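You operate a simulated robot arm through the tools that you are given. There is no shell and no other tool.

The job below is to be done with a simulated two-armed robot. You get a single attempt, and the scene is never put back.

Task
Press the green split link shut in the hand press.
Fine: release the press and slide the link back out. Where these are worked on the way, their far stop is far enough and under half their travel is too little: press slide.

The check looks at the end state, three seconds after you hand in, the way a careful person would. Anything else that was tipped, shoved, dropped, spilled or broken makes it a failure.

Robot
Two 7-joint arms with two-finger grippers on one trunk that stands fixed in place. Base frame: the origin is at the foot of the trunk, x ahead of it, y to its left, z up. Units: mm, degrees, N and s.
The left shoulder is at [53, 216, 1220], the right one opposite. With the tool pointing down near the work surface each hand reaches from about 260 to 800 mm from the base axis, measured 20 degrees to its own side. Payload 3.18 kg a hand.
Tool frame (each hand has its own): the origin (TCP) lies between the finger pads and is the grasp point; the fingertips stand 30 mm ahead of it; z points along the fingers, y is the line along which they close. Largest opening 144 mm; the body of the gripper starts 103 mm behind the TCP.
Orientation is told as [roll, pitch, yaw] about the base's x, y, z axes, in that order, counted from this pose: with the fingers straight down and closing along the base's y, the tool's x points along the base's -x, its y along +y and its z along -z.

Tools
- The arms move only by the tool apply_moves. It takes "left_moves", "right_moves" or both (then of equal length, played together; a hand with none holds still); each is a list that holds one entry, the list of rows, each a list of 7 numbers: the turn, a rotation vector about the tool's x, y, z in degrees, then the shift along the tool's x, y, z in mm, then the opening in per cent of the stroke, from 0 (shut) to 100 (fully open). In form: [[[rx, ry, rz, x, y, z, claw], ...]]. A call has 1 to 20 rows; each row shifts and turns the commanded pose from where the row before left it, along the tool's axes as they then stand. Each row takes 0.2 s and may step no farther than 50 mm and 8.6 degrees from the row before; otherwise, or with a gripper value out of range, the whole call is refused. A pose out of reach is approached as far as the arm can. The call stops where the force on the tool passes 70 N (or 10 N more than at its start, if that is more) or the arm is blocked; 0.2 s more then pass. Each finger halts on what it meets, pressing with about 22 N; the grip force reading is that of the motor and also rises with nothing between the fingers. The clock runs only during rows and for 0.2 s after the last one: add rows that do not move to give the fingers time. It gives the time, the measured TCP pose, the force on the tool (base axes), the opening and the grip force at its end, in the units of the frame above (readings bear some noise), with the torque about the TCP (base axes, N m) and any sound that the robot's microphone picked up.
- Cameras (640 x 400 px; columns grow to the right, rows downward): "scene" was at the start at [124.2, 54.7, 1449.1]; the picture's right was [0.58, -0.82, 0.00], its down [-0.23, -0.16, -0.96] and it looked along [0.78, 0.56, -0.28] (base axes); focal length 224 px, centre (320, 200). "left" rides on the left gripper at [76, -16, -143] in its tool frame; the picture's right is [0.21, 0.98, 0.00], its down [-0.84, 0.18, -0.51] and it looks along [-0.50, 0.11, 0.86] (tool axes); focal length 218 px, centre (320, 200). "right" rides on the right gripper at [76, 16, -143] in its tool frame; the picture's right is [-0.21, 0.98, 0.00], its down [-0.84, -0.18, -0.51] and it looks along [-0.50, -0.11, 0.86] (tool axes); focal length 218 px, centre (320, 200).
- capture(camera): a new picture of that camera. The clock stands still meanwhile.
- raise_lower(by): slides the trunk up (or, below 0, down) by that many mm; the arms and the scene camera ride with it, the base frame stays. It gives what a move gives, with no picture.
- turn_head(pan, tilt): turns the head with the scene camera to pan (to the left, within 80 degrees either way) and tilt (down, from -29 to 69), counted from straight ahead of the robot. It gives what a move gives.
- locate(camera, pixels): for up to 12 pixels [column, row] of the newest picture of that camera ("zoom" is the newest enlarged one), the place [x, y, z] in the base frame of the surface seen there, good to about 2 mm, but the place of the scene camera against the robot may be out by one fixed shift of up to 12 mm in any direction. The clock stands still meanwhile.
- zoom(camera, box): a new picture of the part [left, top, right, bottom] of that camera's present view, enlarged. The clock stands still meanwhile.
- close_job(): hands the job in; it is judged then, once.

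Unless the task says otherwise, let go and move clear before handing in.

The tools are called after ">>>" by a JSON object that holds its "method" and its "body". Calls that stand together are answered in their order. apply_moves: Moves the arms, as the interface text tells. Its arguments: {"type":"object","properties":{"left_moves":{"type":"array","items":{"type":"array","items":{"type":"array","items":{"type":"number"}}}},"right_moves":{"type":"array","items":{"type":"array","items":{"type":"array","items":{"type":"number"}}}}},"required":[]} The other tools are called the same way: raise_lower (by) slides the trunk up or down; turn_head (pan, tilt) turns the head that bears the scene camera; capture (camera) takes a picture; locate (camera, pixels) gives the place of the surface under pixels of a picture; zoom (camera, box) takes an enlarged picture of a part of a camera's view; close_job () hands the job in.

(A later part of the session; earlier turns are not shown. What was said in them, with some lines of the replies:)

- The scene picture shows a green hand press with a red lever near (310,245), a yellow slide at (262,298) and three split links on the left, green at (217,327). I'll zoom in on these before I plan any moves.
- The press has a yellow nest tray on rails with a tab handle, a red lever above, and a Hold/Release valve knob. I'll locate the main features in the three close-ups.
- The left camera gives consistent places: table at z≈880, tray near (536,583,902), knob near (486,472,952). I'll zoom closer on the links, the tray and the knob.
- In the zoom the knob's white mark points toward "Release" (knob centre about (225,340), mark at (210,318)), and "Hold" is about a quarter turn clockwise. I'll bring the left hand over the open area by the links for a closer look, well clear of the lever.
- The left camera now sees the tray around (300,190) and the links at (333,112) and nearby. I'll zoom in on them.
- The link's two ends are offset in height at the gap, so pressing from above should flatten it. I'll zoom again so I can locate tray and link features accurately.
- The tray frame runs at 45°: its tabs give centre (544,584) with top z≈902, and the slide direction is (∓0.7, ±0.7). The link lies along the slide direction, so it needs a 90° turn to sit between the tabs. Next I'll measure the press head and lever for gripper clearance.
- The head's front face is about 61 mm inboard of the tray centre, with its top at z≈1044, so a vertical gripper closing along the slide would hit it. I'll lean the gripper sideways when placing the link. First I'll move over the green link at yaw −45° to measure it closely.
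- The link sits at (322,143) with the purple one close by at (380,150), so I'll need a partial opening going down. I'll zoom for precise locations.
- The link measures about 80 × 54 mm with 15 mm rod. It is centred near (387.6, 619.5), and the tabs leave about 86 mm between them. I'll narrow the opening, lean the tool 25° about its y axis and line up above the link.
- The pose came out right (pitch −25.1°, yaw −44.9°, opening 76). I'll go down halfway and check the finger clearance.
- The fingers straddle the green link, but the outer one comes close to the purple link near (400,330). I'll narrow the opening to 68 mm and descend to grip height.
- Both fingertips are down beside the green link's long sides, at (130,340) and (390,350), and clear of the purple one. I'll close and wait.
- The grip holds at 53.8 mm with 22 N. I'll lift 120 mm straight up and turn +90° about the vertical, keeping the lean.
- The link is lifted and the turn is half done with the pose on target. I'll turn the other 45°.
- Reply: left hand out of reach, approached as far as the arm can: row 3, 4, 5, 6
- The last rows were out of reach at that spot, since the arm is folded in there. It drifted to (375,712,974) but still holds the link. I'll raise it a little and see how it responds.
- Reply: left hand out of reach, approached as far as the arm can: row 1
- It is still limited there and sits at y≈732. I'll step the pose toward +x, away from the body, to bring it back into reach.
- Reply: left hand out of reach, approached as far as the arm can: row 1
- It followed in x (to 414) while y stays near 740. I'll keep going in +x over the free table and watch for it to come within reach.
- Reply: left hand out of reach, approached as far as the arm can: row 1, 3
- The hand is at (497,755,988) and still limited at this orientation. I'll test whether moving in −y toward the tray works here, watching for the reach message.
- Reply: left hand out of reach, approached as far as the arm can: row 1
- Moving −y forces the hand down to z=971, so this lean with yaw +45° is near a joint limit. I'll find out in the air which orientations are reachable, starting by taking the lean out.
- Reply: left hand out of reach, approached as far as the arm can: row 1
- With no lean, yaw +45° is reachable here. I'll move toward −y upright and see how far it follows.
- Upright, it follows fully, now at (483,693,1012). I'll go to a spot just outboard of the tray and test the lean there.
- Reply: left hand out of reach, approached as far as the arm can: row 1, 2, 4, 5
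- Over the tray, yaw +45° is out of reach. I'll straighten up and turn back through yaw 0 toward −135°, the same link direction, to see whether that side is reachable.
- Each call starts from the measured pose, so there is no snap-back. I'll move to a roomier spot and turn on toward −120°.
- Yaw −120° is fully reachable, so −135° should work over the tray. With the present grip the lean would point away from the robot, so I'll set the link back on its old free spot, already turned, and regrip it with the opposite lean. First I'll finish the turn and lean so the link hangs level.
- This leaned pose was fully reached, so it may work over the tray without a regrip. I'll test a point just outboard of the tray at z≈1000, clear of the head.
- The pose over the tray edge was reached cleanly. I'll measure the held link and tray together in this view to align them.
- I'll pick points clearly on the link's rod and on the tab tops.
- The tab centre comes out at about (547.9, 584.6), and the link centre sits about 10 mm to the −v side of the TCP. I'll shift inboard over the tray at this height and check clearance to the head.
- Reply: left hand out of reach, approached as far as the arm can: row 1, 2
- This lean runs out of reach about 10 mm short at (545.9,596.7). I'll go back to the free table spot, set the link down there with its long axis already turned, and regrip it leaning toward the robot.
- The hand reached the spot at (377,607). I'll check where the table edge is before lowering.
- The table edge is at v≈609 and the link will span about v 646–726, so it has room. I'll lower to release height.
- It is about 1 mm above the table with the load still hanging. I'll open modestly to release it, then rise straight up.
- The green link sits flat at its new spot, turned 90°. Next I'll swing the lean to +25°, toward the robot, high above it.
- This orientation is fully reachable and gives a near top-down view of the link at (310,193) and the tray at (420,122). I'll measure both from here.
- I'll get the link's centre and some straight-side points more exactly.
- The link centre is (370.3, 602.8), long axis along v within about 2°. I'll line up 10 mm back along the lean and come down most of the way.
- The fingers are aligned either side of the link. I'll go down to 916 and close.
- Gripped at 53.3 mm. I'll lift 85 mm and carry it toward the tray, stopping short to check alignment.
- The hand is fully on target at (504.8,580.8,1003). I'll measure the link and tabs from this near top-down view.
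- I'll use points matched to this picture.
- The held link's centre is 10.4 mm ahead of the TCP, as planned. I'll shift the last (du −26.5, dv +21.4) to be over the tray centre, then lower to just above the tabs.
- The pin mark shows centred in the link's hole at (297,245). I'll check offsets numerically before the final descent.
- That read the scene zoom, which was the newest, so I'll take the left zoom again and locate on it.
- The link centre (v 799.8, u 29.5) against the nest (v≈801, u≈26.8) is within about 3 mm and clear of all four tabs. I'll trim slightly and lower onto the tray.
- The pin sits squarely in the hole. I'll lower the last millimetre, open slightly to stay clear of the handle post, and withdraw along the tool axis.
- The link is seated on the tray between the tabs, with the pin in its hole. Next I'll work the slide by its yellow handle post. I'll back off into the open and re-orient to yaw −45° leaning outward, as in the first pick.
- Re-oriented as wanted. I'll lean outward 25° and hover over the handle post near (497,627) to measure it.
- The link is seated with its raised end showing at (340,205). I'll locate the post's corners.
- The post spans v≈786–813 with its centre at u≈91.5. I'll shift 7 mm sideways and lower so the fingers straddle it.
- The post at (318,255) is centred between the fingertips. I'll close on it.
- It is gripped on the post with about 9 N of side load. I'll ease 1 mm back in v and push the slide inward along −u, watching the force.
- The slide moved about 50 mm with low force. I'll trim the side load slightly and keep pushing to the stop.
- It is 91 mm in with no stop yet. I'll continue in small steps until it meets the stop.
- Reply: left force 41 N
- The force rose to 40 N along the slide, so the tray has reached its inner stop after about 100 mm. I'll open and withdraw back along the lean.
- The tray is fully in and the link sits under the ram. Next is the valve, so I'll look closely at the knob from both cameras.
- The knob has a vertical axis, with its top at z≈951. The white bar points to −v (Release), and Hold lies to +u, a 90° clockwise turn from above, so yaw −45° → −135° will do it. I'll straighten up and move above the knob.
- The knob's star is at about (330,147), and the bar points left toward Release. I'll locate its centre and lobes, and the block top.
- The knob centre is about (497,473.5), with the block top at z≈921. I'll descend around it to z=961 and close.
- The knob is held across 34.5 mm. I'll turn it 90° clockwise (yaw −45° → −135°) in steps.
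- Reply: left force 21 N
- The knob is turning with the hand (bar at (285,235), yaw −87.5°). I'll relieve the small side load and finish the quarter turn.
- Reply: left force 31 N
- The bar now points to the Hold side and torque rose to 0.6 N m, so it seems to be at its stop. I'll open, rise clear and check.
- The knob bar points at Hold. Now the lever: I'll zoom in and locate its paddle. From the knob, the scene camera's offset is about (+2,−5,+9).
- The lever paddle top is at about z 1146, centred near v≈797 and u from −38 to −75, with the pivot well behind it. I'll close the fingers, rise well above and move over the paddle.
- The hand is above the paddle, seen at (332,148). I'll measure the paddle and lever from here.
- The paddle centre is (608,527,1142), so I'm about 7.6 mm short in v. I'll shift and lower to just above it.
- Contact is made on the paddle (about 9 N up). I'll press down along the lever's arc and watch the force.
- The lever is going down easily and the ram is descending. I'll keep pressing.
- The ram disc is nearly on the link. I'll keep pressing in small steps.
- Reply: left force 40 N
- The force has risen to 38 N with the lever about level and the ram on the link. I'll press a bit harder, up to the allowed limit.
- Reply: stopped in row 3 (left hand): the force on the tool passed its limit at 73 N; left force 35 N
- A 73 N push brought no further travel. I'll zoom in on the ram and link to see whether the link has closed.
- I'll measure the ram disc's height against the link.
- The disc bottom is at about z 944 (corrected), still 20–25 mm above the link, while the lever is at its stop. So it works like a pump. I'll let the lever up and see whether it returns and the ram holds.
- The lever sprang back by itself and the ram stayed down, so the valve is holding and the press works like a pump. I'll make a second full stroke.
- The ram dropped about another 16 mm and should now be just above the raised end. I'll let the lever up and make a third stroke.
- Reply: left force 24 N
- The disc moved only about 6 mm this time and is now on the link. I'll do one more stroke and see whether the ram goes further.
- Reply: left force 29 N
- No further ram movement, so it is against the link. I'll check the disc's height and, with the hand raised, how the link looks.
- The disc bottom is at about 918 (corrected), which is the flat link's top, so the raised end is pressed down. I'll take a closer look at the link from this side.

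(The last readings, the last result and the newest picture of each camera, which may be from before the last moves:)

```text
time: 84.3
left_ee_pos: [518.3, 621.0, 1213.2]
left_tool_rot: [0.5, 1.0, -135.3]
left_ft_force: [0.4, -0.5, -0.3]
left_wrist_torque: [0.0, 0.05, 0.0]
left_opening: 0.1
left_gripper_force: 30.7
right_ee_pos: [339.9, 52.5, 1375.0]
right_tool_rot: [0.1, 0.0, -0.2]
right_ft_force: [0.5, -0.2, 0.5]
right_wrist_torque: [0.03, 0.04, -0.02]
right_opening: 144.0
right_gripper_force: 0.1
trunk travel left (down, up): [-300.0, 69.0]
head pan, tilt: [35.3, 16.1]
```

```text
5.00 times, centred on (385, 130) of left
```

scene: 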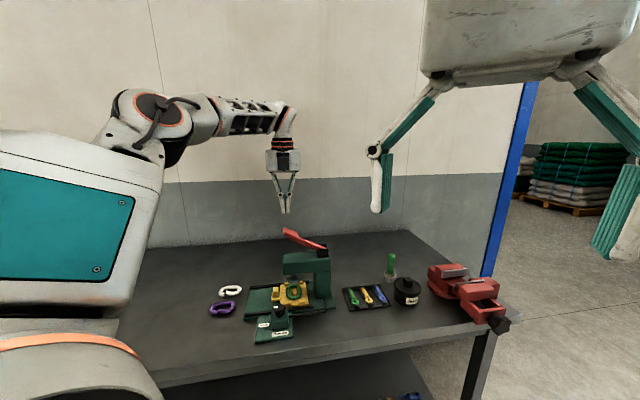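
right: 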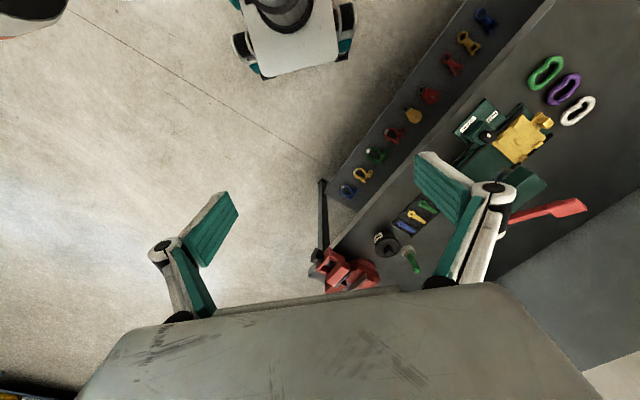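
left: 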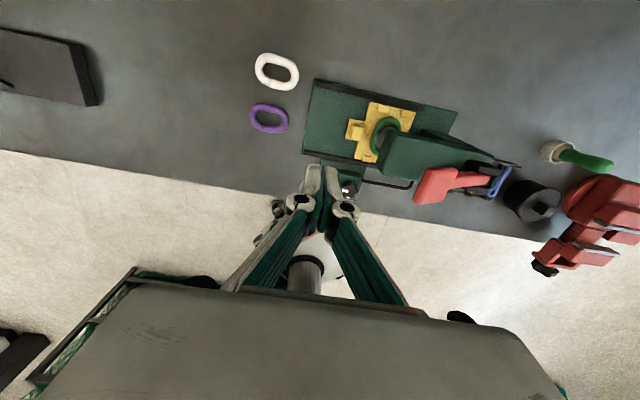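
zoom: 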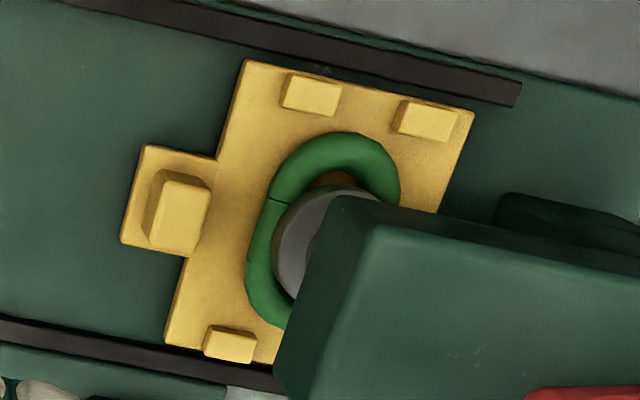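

Only a hairline seam is left at (280,200), so the link is pressed shut. Next I'll return to the knob to release the pressure.

>>> {"method": "apply_moves", "body": {"left_moves": [[[0, -1, 0, 0, 0, 0, 50], [0, 0, 0, -29.9, 22.3, 0, 50], [0, 0, 0, -29.9, 22.3, 0, 50], [0, 0, 0, -29.9, 22.3, 0, 50], [0, 0, 0, -29.9, 22.3, 0, 50], [0, 0, 0, 0, 0, 47, 50], [0, 0, 0, 0, 0, 47, 50], [0, 0, 0, 0, 0, 47, 50], [0, 0, 0, 0, 0, 0, 50]]]}}

>>> {"method": "zoom", "body": {"camera": "left", "box": [250, 90, 390, 200]}}

>>> {"method": "locate", "body": {"camera": "zoom", "pixels": [[338, 153], [338, 205], [380, 195], [290, 190], [355, 245], [305, 240]]}}

```text
time: 86.3
left_ee_pos: [497.9, 471.5, 1074.3]
left_tool_rot: [0.6, 0.1, -135.3]
left_ft_force: [-0.6, -1.4, 0.4]
left_wrist_torque: [0.02, -0.02, 0.03]
left_opening: 72.0
left_gripper_force: 0.1
right_ee_pos: [338.0, 51.3, 1374.2]
right_tool_rot: [0.2, 0.0, -0.1]
right_ft_force: [0.1, 0.0, 0.3]
right_wrist_torque: [0.07, -0.02, 0.02]
right_opening: 144.0
right_gripper_force: 0.1
trunk travel left (down, up): [-300.0, 69.0]
head pan, tilt: [35.3, 16.1]
```

```text
3.64 times, centred on (320, 145) of left
```

zoom: 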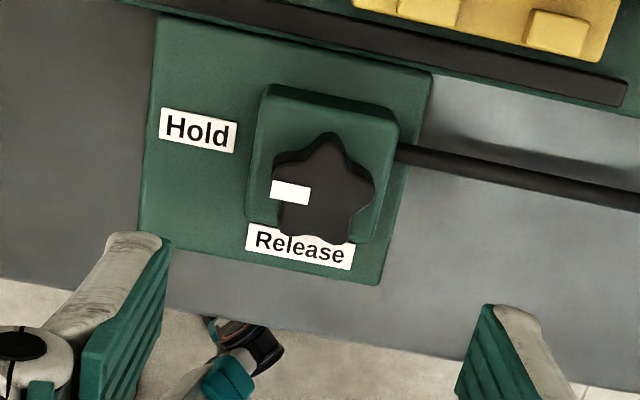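

```text
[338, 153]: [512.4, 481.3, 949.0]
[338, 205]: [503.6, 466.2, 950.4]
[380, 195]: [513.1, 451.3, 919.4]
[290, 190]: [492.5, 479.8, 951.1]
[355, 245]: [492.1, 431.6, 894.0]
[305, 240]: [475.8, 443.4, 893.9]
```

The bar still points to Hold and the knob is centred under the hand. I'll descend and grip it.

>>> {"method": "apply_moves", "body": {"left_moves": [[[0, 0, 0, 1.2, 0, 38, 50], [0, 0, 0, 0, 0, 38, 50], [0, 0, 0, 0, 0, 37, 50], [0, 0, 0, 0, 0, 0, 50], [0, 0, 0, 0, 0, 0, 10], [0, 0, 0, 0, 0, 0, 10], [0, 0, 0, 0, 0, 0, 10]]]}}

>>> {"method": "zoom", "body": {"camera": "left", "box": [230, 100, 410, 250]}}

```text
time: 87.9
left_ee_pos: [500.9, 473.1, 960.7]
left_tool_rot: [0.6, -0.1, -135.3]
left_ft_force: [6.3, -9.3, 1.8]
left_wrist_torque: [-0.46, -0.34, 0.01]
left_opening: 34.7
left_gripper_force: 45.5
right_ee_pos: [338.4, 51.0, 1375.0]
right_tool_rot: [0.2, 0.0, -0.2]
right_ft_force: [-1.0, 0.0, -0.3]
right_wrist_torque: [0.01, -0.02, 0.0]
right_opening: 143.9
right_gripper_force: 0.1
trunk travel left (down, up): [-300.0, 69.0]
head pan, tilt: [35.3, 16.1]
```

```text
2.67 times, centred on (320, 175) of left
```

zoom: 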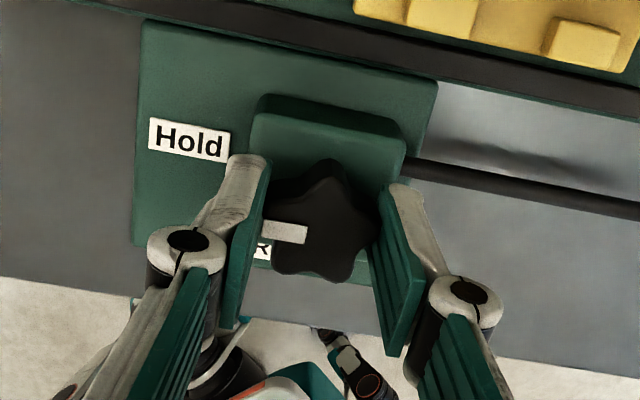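

The knob is gripped at 34.7 mm. I'll turn it back 90° counter-clockwise to Release.

>>> {"method": "apply_moves", "body": {"left_moves": [[[0, 0, -5, 0, 0, 0, 10], [0, 0, -7.5, 0, 0, 0, 10], [0, 0, -7.5, 0, 0, 0, 10], [0, 0, -7.5, 0, 0, 0, 10], [0, 0, -7.5, 0, 0, 0, 10], [0, 0, -7.5, 0, 0, 0, 10], [0, 0, -7.5, 0, 0, 0, 10], [0, 0, -7.5, 0, 0, 0, 10], [0, 0, -7.5, 0, 0, 0, 10], [0, 0, -7.5, 0, 0, 0, 10], [0, 0, -7.5, 0, 0, 0, 10], [0, 0, -7.5, 0, 0, 0, 10], [0, 0, -3.5, 0, 0, 0, 10], [0, 0, 0, 0, 0, 0, 10]]]}}

>>> {"method": "zoom", "body": {"camera": "left", "box": [230, 100, 410, 250]}}

>>> {"method": "zoom", "body": {"camera": "scene", "box": [240, 200, 350, 310]}}

```text
time: 90.9
left_ee_pos: [497.9, 471.0, 960.3]
left_tool_rot: [0.0, -0.7, -44.2]
left_ft_force: [0.6, 9.4, 28.2]
left_wrist_torque: [0.22, -0.25, -0.41]
left_opening: 34.5
left_gripper_force: 45.3
right_ee_pos: [336.6, 52.6, 1374.4]
right_tool_rot: [0.2, 0.0, -0.1]
right_ft_force: [-0.2, -0.5, -0.6]
right_wrist_torque: [0.02, -0.02, 0.0]
right_opening: 143.9
right_gripper_force: 0.0
trunk travel left (down, up): [-300.0, 69.0]
head pan, tilt: [35.3, 16.1]
```

```text
2.67 times, centred on (320, 175) of left
```

zoom: 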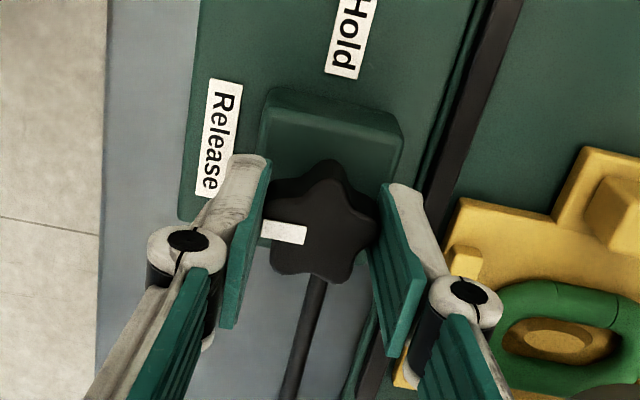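

```text
3.64 times, centred on (295, 255) of scene
```

zoom: 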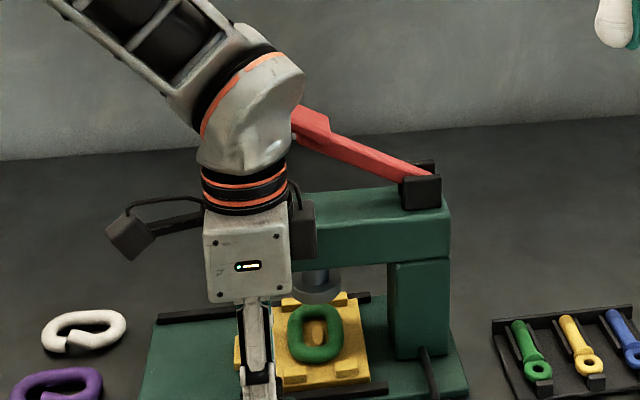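

The ram has risen and the link lies flat under it, with the knob on Release. I'll let go of the knob, rise, and go back toward the slide handle.

>>> {"method": "apply_moves", "body": {"left_moves": [[[0, 0, 0, 0, 0, 0, 50], [0, 0, 0, 0, 0, 0, 50], [0, 0, 0, 0, 0, -35, 50], [0, 0, 0, 0, 0, -50, 50], [0, 0, 0, 19.5, 39.3, -5, 48], [0, 0, 0, 19.5, 39.3, -5, 48], [0, 0, 0, 19.5, 39.3, -5, 48], [0, -6.25, 0, 0, 0, 0, 48], [0, -6.25, 0, 0, 0, 0, 48], [0, -6.25, 0, 0, 0, 0, 48], [0, -6.25, 0, 0, 0, 0, 48], [0, 0, 0, 0, 0, 0, 48]]]}}

>>> {"method": "capture", "body": {"camera": "left"}}

>>> {"method": "zoom", "body": {"camera": "left", "box": [230, 80, 410, 230]}}

```text
time: 93.5
left_ee_pos: [538.0, 598.6, 1060.7]
left_tool_rot: [-0.1, -25.6, -44.3]
left_ft_force: [-0.2, 0.9, 0.6]
left_wrist_torque: [0.04, 0.03, 0.01]
left_opening: 69.1
left_gripper_force: 0.1
right_ee_pos: [340.2, 52.1, 1374.9]
right_tool_rot: [0.2, -0.1, -0.1]
right_ft_force: [-0.1, -1.5, -0.5]
right_wrist_torque: [-0.02, 0.02, -0.02]
right_opening: 143.9
right_gripper_force: 0.0
trunk travel left (down, up): [-300.0, 69.0]
head pan, tilt: [35.3, 16.1]
```

```text
taken
```

left: 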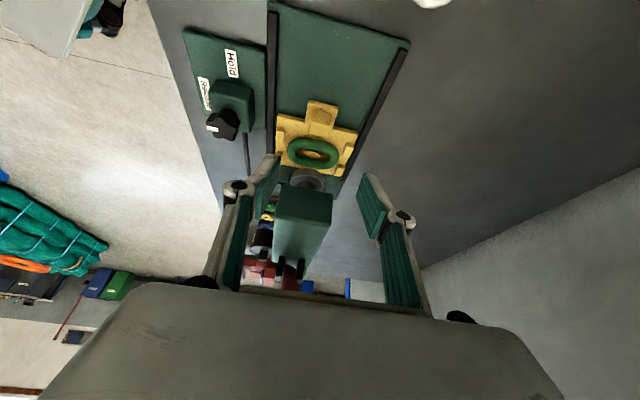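

```text
2.67 times, centred on (320, 155) of left
```

zoom: 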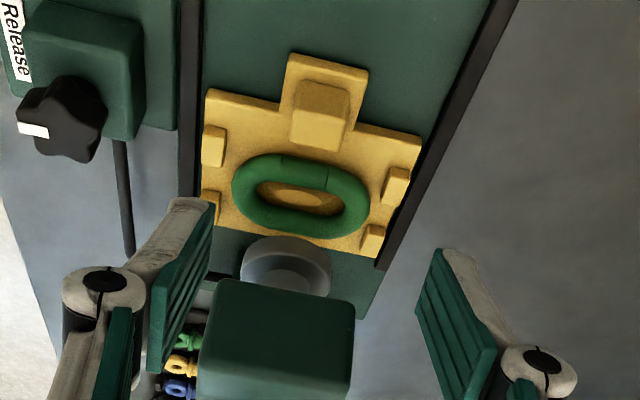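

The link's seam is closed, the bar points to Release, and the ram is up. I'll approach the handle post again along the lean.

>>> {"method": "apply_moves", "body": {"left_moves": [[[0.3, 0.5, 0.6, 0, 0, 0, 48], [0, 0, 0, 3.3, -0.7, 31.8, 48], [0, 0, 0, 3.3, -0.7, 31.8, 48], [0, 0, 0, 3.3, -0.7, 31.8, 48], [0, 0, 0, 0, 0, 0, 48]]]}}

>>> {"method": "zoom", "body": {"camera": "left", "box": [230, 80, 410, 230]}}

>>> {"method": "locate", "body": {"camera": "zoom", "pixels": [[320, 200]]}}

```text
time: 94.7
left_ee_pos: [557.6, 573.3, 968.0]
left_tool_rot: [-0.1, -25.1, -44.9]
left_ft_force: [-0.2, -0.8, 0.4]
left_wrist_torque: [0.02, 0.0, 0.0]
left_opening: 69.1
left_gripper_force: 0.0
right_ee_pos: [338.0, 52.0, 1373.8]
right_tool_rot: [0.2, 0.0, 0.0]
right_ft_force: [0.5, 0.2, 0.3]
right_wrist_torque: [0.02, 0.01, -0.02]
right_opening: 144.2
right_gripper_force: 0.1
trunk travel left (down, up): [-300.0, 69.0]
head pan, tilt: [35.3, 16.1]
```

```text
2.67 times, centred on (320, 155) of left
```

zoom: 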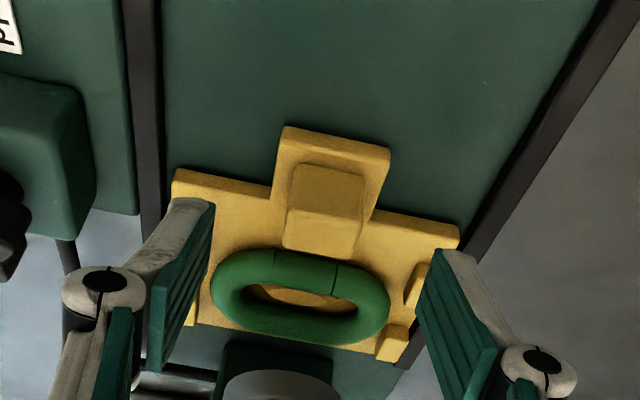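

```text
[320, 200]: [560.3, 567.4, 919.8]
```

The post at (325,205) is centred between the fingers. I'll lower the rest of the way and close on it.

>>> {"method": "apply_moves", "body": {"left_moves": [[[0, 0, 0, 1.4, 0.5, 14.8, 48], [0, 0, 0, 1.3, 0.5, 14.8, 48], [0, 0, 0, 0, 0, 0, 48], [0, 0, 0, 0, 0, 0, 8], [0, 0, 0, 0, 0, 0, 8], [0, 0, 0, 0, 0, 0, 8]]]}}

>>> {"method": "zoom", "body": {"camera": "left", "box": [230, 80, 410, 230]}}

```text
time: 96.1
left_ee_pos: [564.0, 565.9, 939.6]
left_tool_rot: [-0.4, -24.9, -44.8]
left_ft_force: [-12.9, -14.6, -6.1]
left_wrist_torque: [-0.82, -0.18, -0.48]
left_opening: 25.4
left_gripper_force: 45.2
right_ee_pos: [337.3, 51.9, 1374.6]
right_tool_rot: [0.2, 0.0, -0.1]
right_ft_force: [0.1, 0.1, 0.1]
right_wrist_torque: [0.0, -0.01, -0.01]
right_opening: 144.1
right_gripper_force: 0.1
trunk travel left (down, up): [-300.0, 69.0]
head pan, tilt: [35.3, 16.1]
```

```text
2.67 times, centred on (320, 155) of left
```

zoom: 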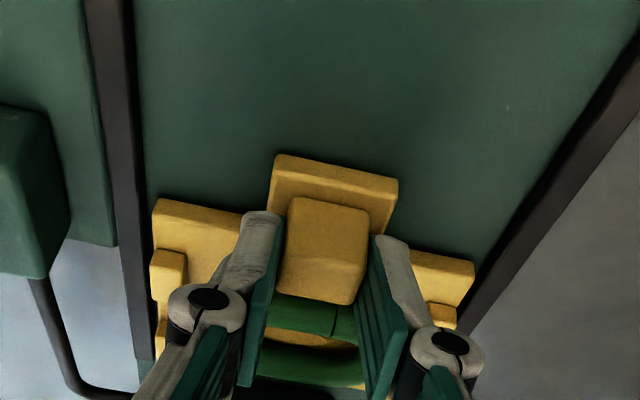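

It is gripped with about 19 N of side load. I'll ease that by 1.5 mm and pull the slide out along +u.

>>> {"method": "apply_moves", "body": {"left_moves": [[[0, 0, 0, 0, -1.5, 0, 8], [0, 0, 0, 9.06, 0, -4.23, 8], [0, 0, 0, 9.06, 0, -4.23, 8], [0, 0, 0, 9.06, 0, -4.23, 8], [0, 0, 0, 9.06, 0, -4.23, 8], [0, 0, 0, 9.06, 0, -4.23, 8], [0, 0, 0, 9.06, 0, -4.23, 8], [0, 0, 0, 9.06, 0, -4.23, 8], [0, 0, 0, 9.06, 0, -4.23, 8], [0, 0, 0, 9.06, 0, -4.23, 8], [0, 0, 0, 0, 0, 0, 8]]]}}

>>> {"method": "zoom", "body": {"camera": "scene", "box": [200, 200, 350, 330]}}

```text
time: 98.5
left_ee_pos: [500.3, 630.5, 938.8]
left_tool_rot: [-0.1, -25.1, -44.9]
left_ft_force: [-11.3, -10.5, -8.4]
left_wrist_torque: [-0.31, 0.08, -0.2]
left_opening: 26.0
left_gripper_force: 44.8
right_ee_pos: [337.9, 51.6, 1375.2]
right_tool_rot: [0.3, 0.0, -0.1]
right_ft_force: [0.0, 0.2, -0.3]
right_wrist_torque: [-0.01, -0.01, -0.04]
right_opening: 144.4
right_gripper_force: 0.0
trunk travel left (down, up): [-300.0, 69.0]
head pan, tilt: [35.3, 16.1]
```

```text
3.08 times, centred on (275, 265) of scene
```

zoom: 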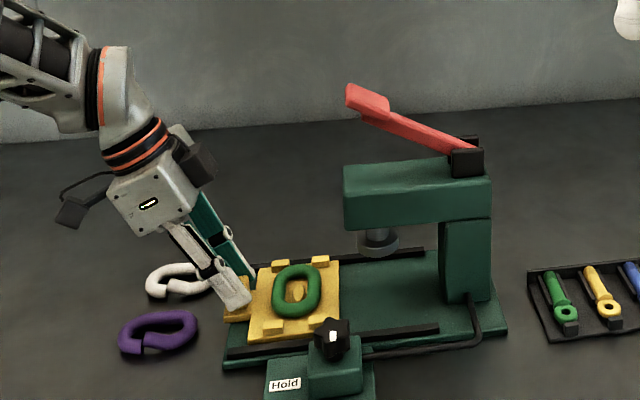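

The slide is out about 91 mm. I'll go on with small steps to the outer stop.

>>> {"method": "apply_moves", "body": {"left_moves": [[[0, 0, 0, 3.6, -1, -1.7, 8], [0, 0, 0, 3.6, 0, -1.7, 8], [0, 0, 0, 1.8, 0, -0.85, 8], [0, 0, 0, 0, 0, 0, 8]]]}}

```text
time: 99.5
left_ee_pos: [495.9, 633.5, 940.5]
left_tool_rot: [-0.1, -25.4, -44.9]
left_ft_force: [17.8, -28.6, -12.9]
left_wrist_torque: [-1.0, -0.86, -0.09]
left_opening: 25.7
left_gripper_force: 45.3
right_ee_pos: [341.7, 50.8, 1374.7]
right_tool_rot: [0.2, 0.2, -0.2]
right_ft_force: [-0.3, -1.2, 0.7]
right_wrist_torque: [-0.02, 0.01, 0.01]
right_opening: 143.9
right_gripper_force: 0.1
trunk travel left (down, up): [-300.0, 69.0]
head pan, tilt: [35.3, 16.1]
```

There is now 33 N resisting outward motion, so the slide is at its outer stop. I'll open and withdraw along the lean.

>>> {"method": "apply_moves", "body": {"left_moves": [[[0, 0, 0, 0, 0, 0, 8], [0, 0, 0, 0, 0, 0, 45], [0, 0, 0, 0, 0, 0, 45], [0, 0, 0, 0, 0, -20, 45], [0, 0, 0, 0, 0, -40, 45], [0, 0, 0, 0, 0, -40, 45], [0, 0, 0, 0, 0, -30, 45], [0, 0, 0, 0, 0, 0, 45]]]}}

>>> {"method": "capture", "body": {"camera": "left"}}

>>> {"method": "zoom", "body": {"camera": "left", "box": [230, 60, 410, 210]}}

>>> {"method": "zoom", "body": {"camera": "scene", "box": [190, 215, 350, 345]}}

```text
time: 101.3
left_ee_pos: [454.4, 677.1, 1057.2]
left_tool_rot: [0.0, -25.0, -44.9]
left_ft_force: [0.3, 0.4, -0.3]
left_wrist_torque: [-0.01, -0.02, -0.02]
left_opening: 64.7
left_gripper_force: 0.1
right_ee_pos: [339.7, 52.3, 1374.1]
right_tool_rot: [0.1, 0.1, 0.0]
right_ft_force: [-0.3, -0.1, 0.7]
right_wrist_torque: [-0.03, 0.0, 0.0]
right_opening: 143.9
right_gripper_force: 0.0
trunk travel left (down, up): [-300.0, 69.0]
head pan, tilt: [35.3, 16.1]
```

```text
taken
```

left: 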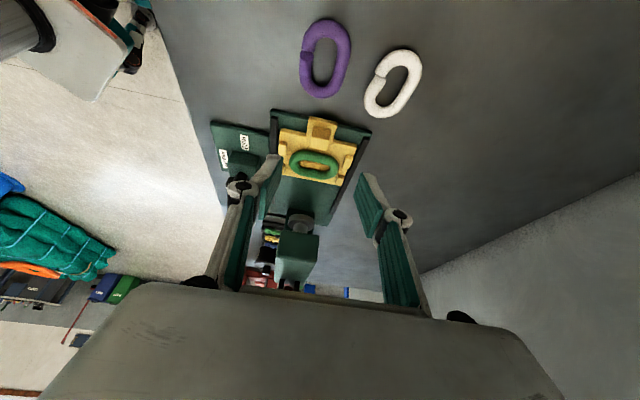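

```text
2.67 times, centred on (320, 135) of left
```

zoom: 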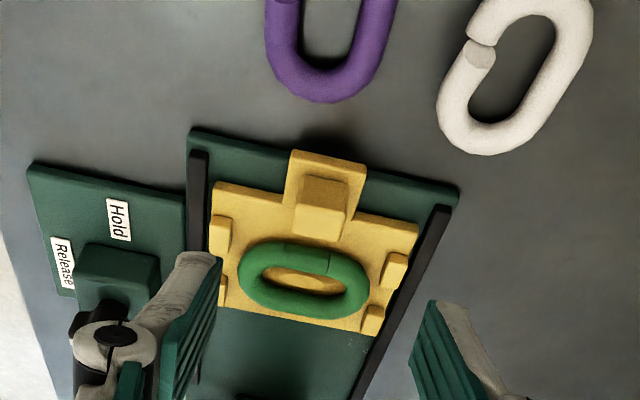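

```text
3.08 times, centred on (270, 280) of scene
```

zoom: 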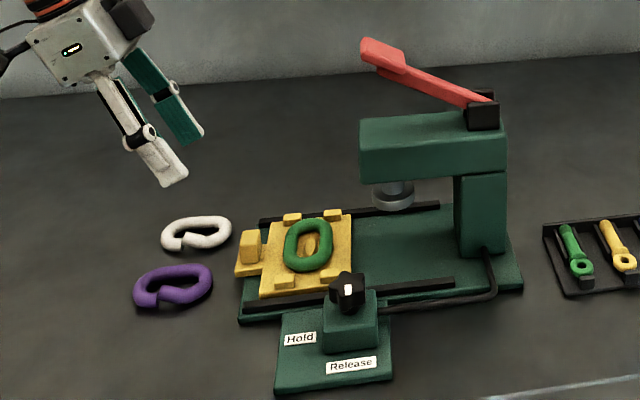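

The tray is back at its starting pixels, the ram and lever are up, the knob is on Release, and the purple and white links haven't moved. I'll raise the arm clear and inspect the seam one last time.

>>> {"method": "apply_moves", "body": {"left_moves": [[[0, 0, 0, 0, 0, -40, 60], [0, 6.25, 0, 0, 0, -40, 60], [0, 6.25, 0, 0, 0, -30, 60], [0, 6.25, 0, 0, 0, -30, 60], [0, 6.25, 0, 0, 0, -30, 60], [0, 0, 0, 0, 0, 0, 60]]]}}

>>> {"method": "zoom", "body": {"camera": "left", "box": [260, 110, 380, 220]}}

>>> {"method": "zoom", "body": {"camera": "scene", "box": [245, 275, 295, 315]}}

>>> {"method": "capture", "body": {"camera": "scene"}}

```text
time: 102.7
left_ee_pos: [417.6, 714.5, 1217.1]
left_tool_rot: [-0.1, 0.0, -44.9]
left_ft_force: [-0.2, -0.6, -0.9]
left_wrist_torque: [0.01, 0.02, -0.01]
left_opening: 86.5
left_gripper_force: 0.1
right_ee_pos: [338.9, 53.5, 1373.9]
right_tool_rot: [0.1, 0.0, -0.1]
right_ft_force: [0.8, 0.2, -0.2]
right_wrist_torque: [-0.03, -0.02, 0.0]
right_opening: 144.2
right_gripper_force: 0.1
trunk travel left (down, up): [-300.0, 69.0]
head pan, tilt: [35.3, 16.1]
```

```text
3.64 times, centred on (320, 165) of left
```

zoom: 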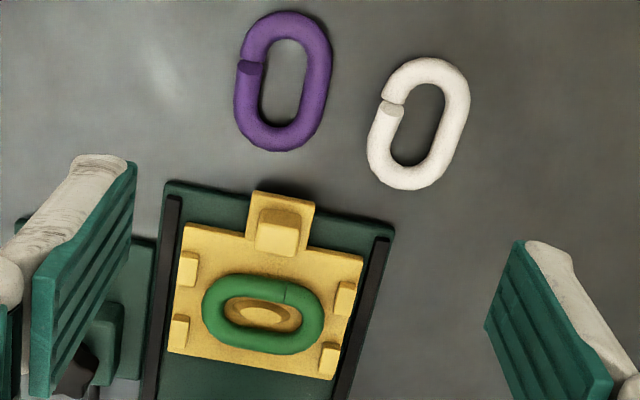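

```text
10.00 times, centred on (270, 295) of scene
```

zoom: 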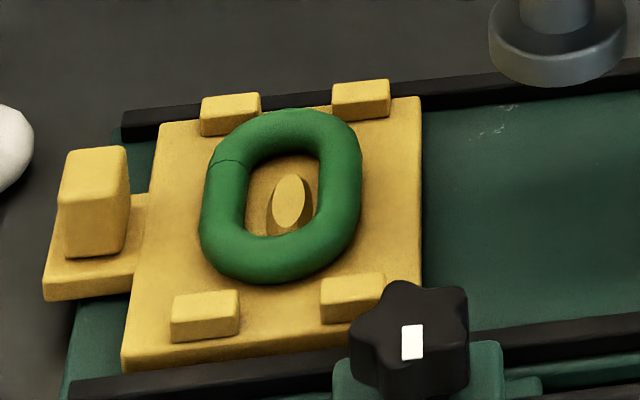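

```text
taken
```

scene: 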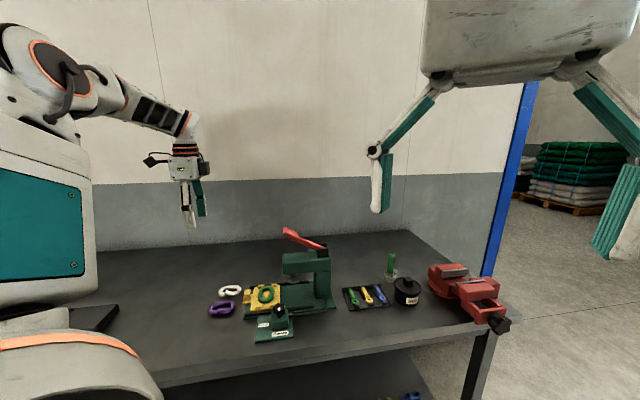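

The green link is shut with only a fine seam at (225,160). The slide is at its outer stop, the press is released, and both hands are clear with nothing else disturbed, so I'll hand in.

>>> {"method": "close_job", "body": {}}

```text
The job is handed in.
```

The green split link is pressed shut, and I've handed the job in. I don't have the result of the check yet. In the last pictures only a fine seam shows where the gap was.

- **Press:** with the valve on Hold, the link stopped moving after three lever strokes, and a fourth moved the ram no further. I then turned the valve back to Release, and the ram and lever came back up.
- **Slide:** I pushed it in to its inner stop, then pulled it out to its outer stop. The closed link is sitting in the tray.
- **Everything else:** the purple and white links and the other items I could see look undisturbed, and both hands are clear. The arm blocked the last view of the dark pad and blue item at the far left of the table, but it didn't work near them.

I set the green link down once on the table and gripped it again, because the arm couldn't reach the tray with the first grip.
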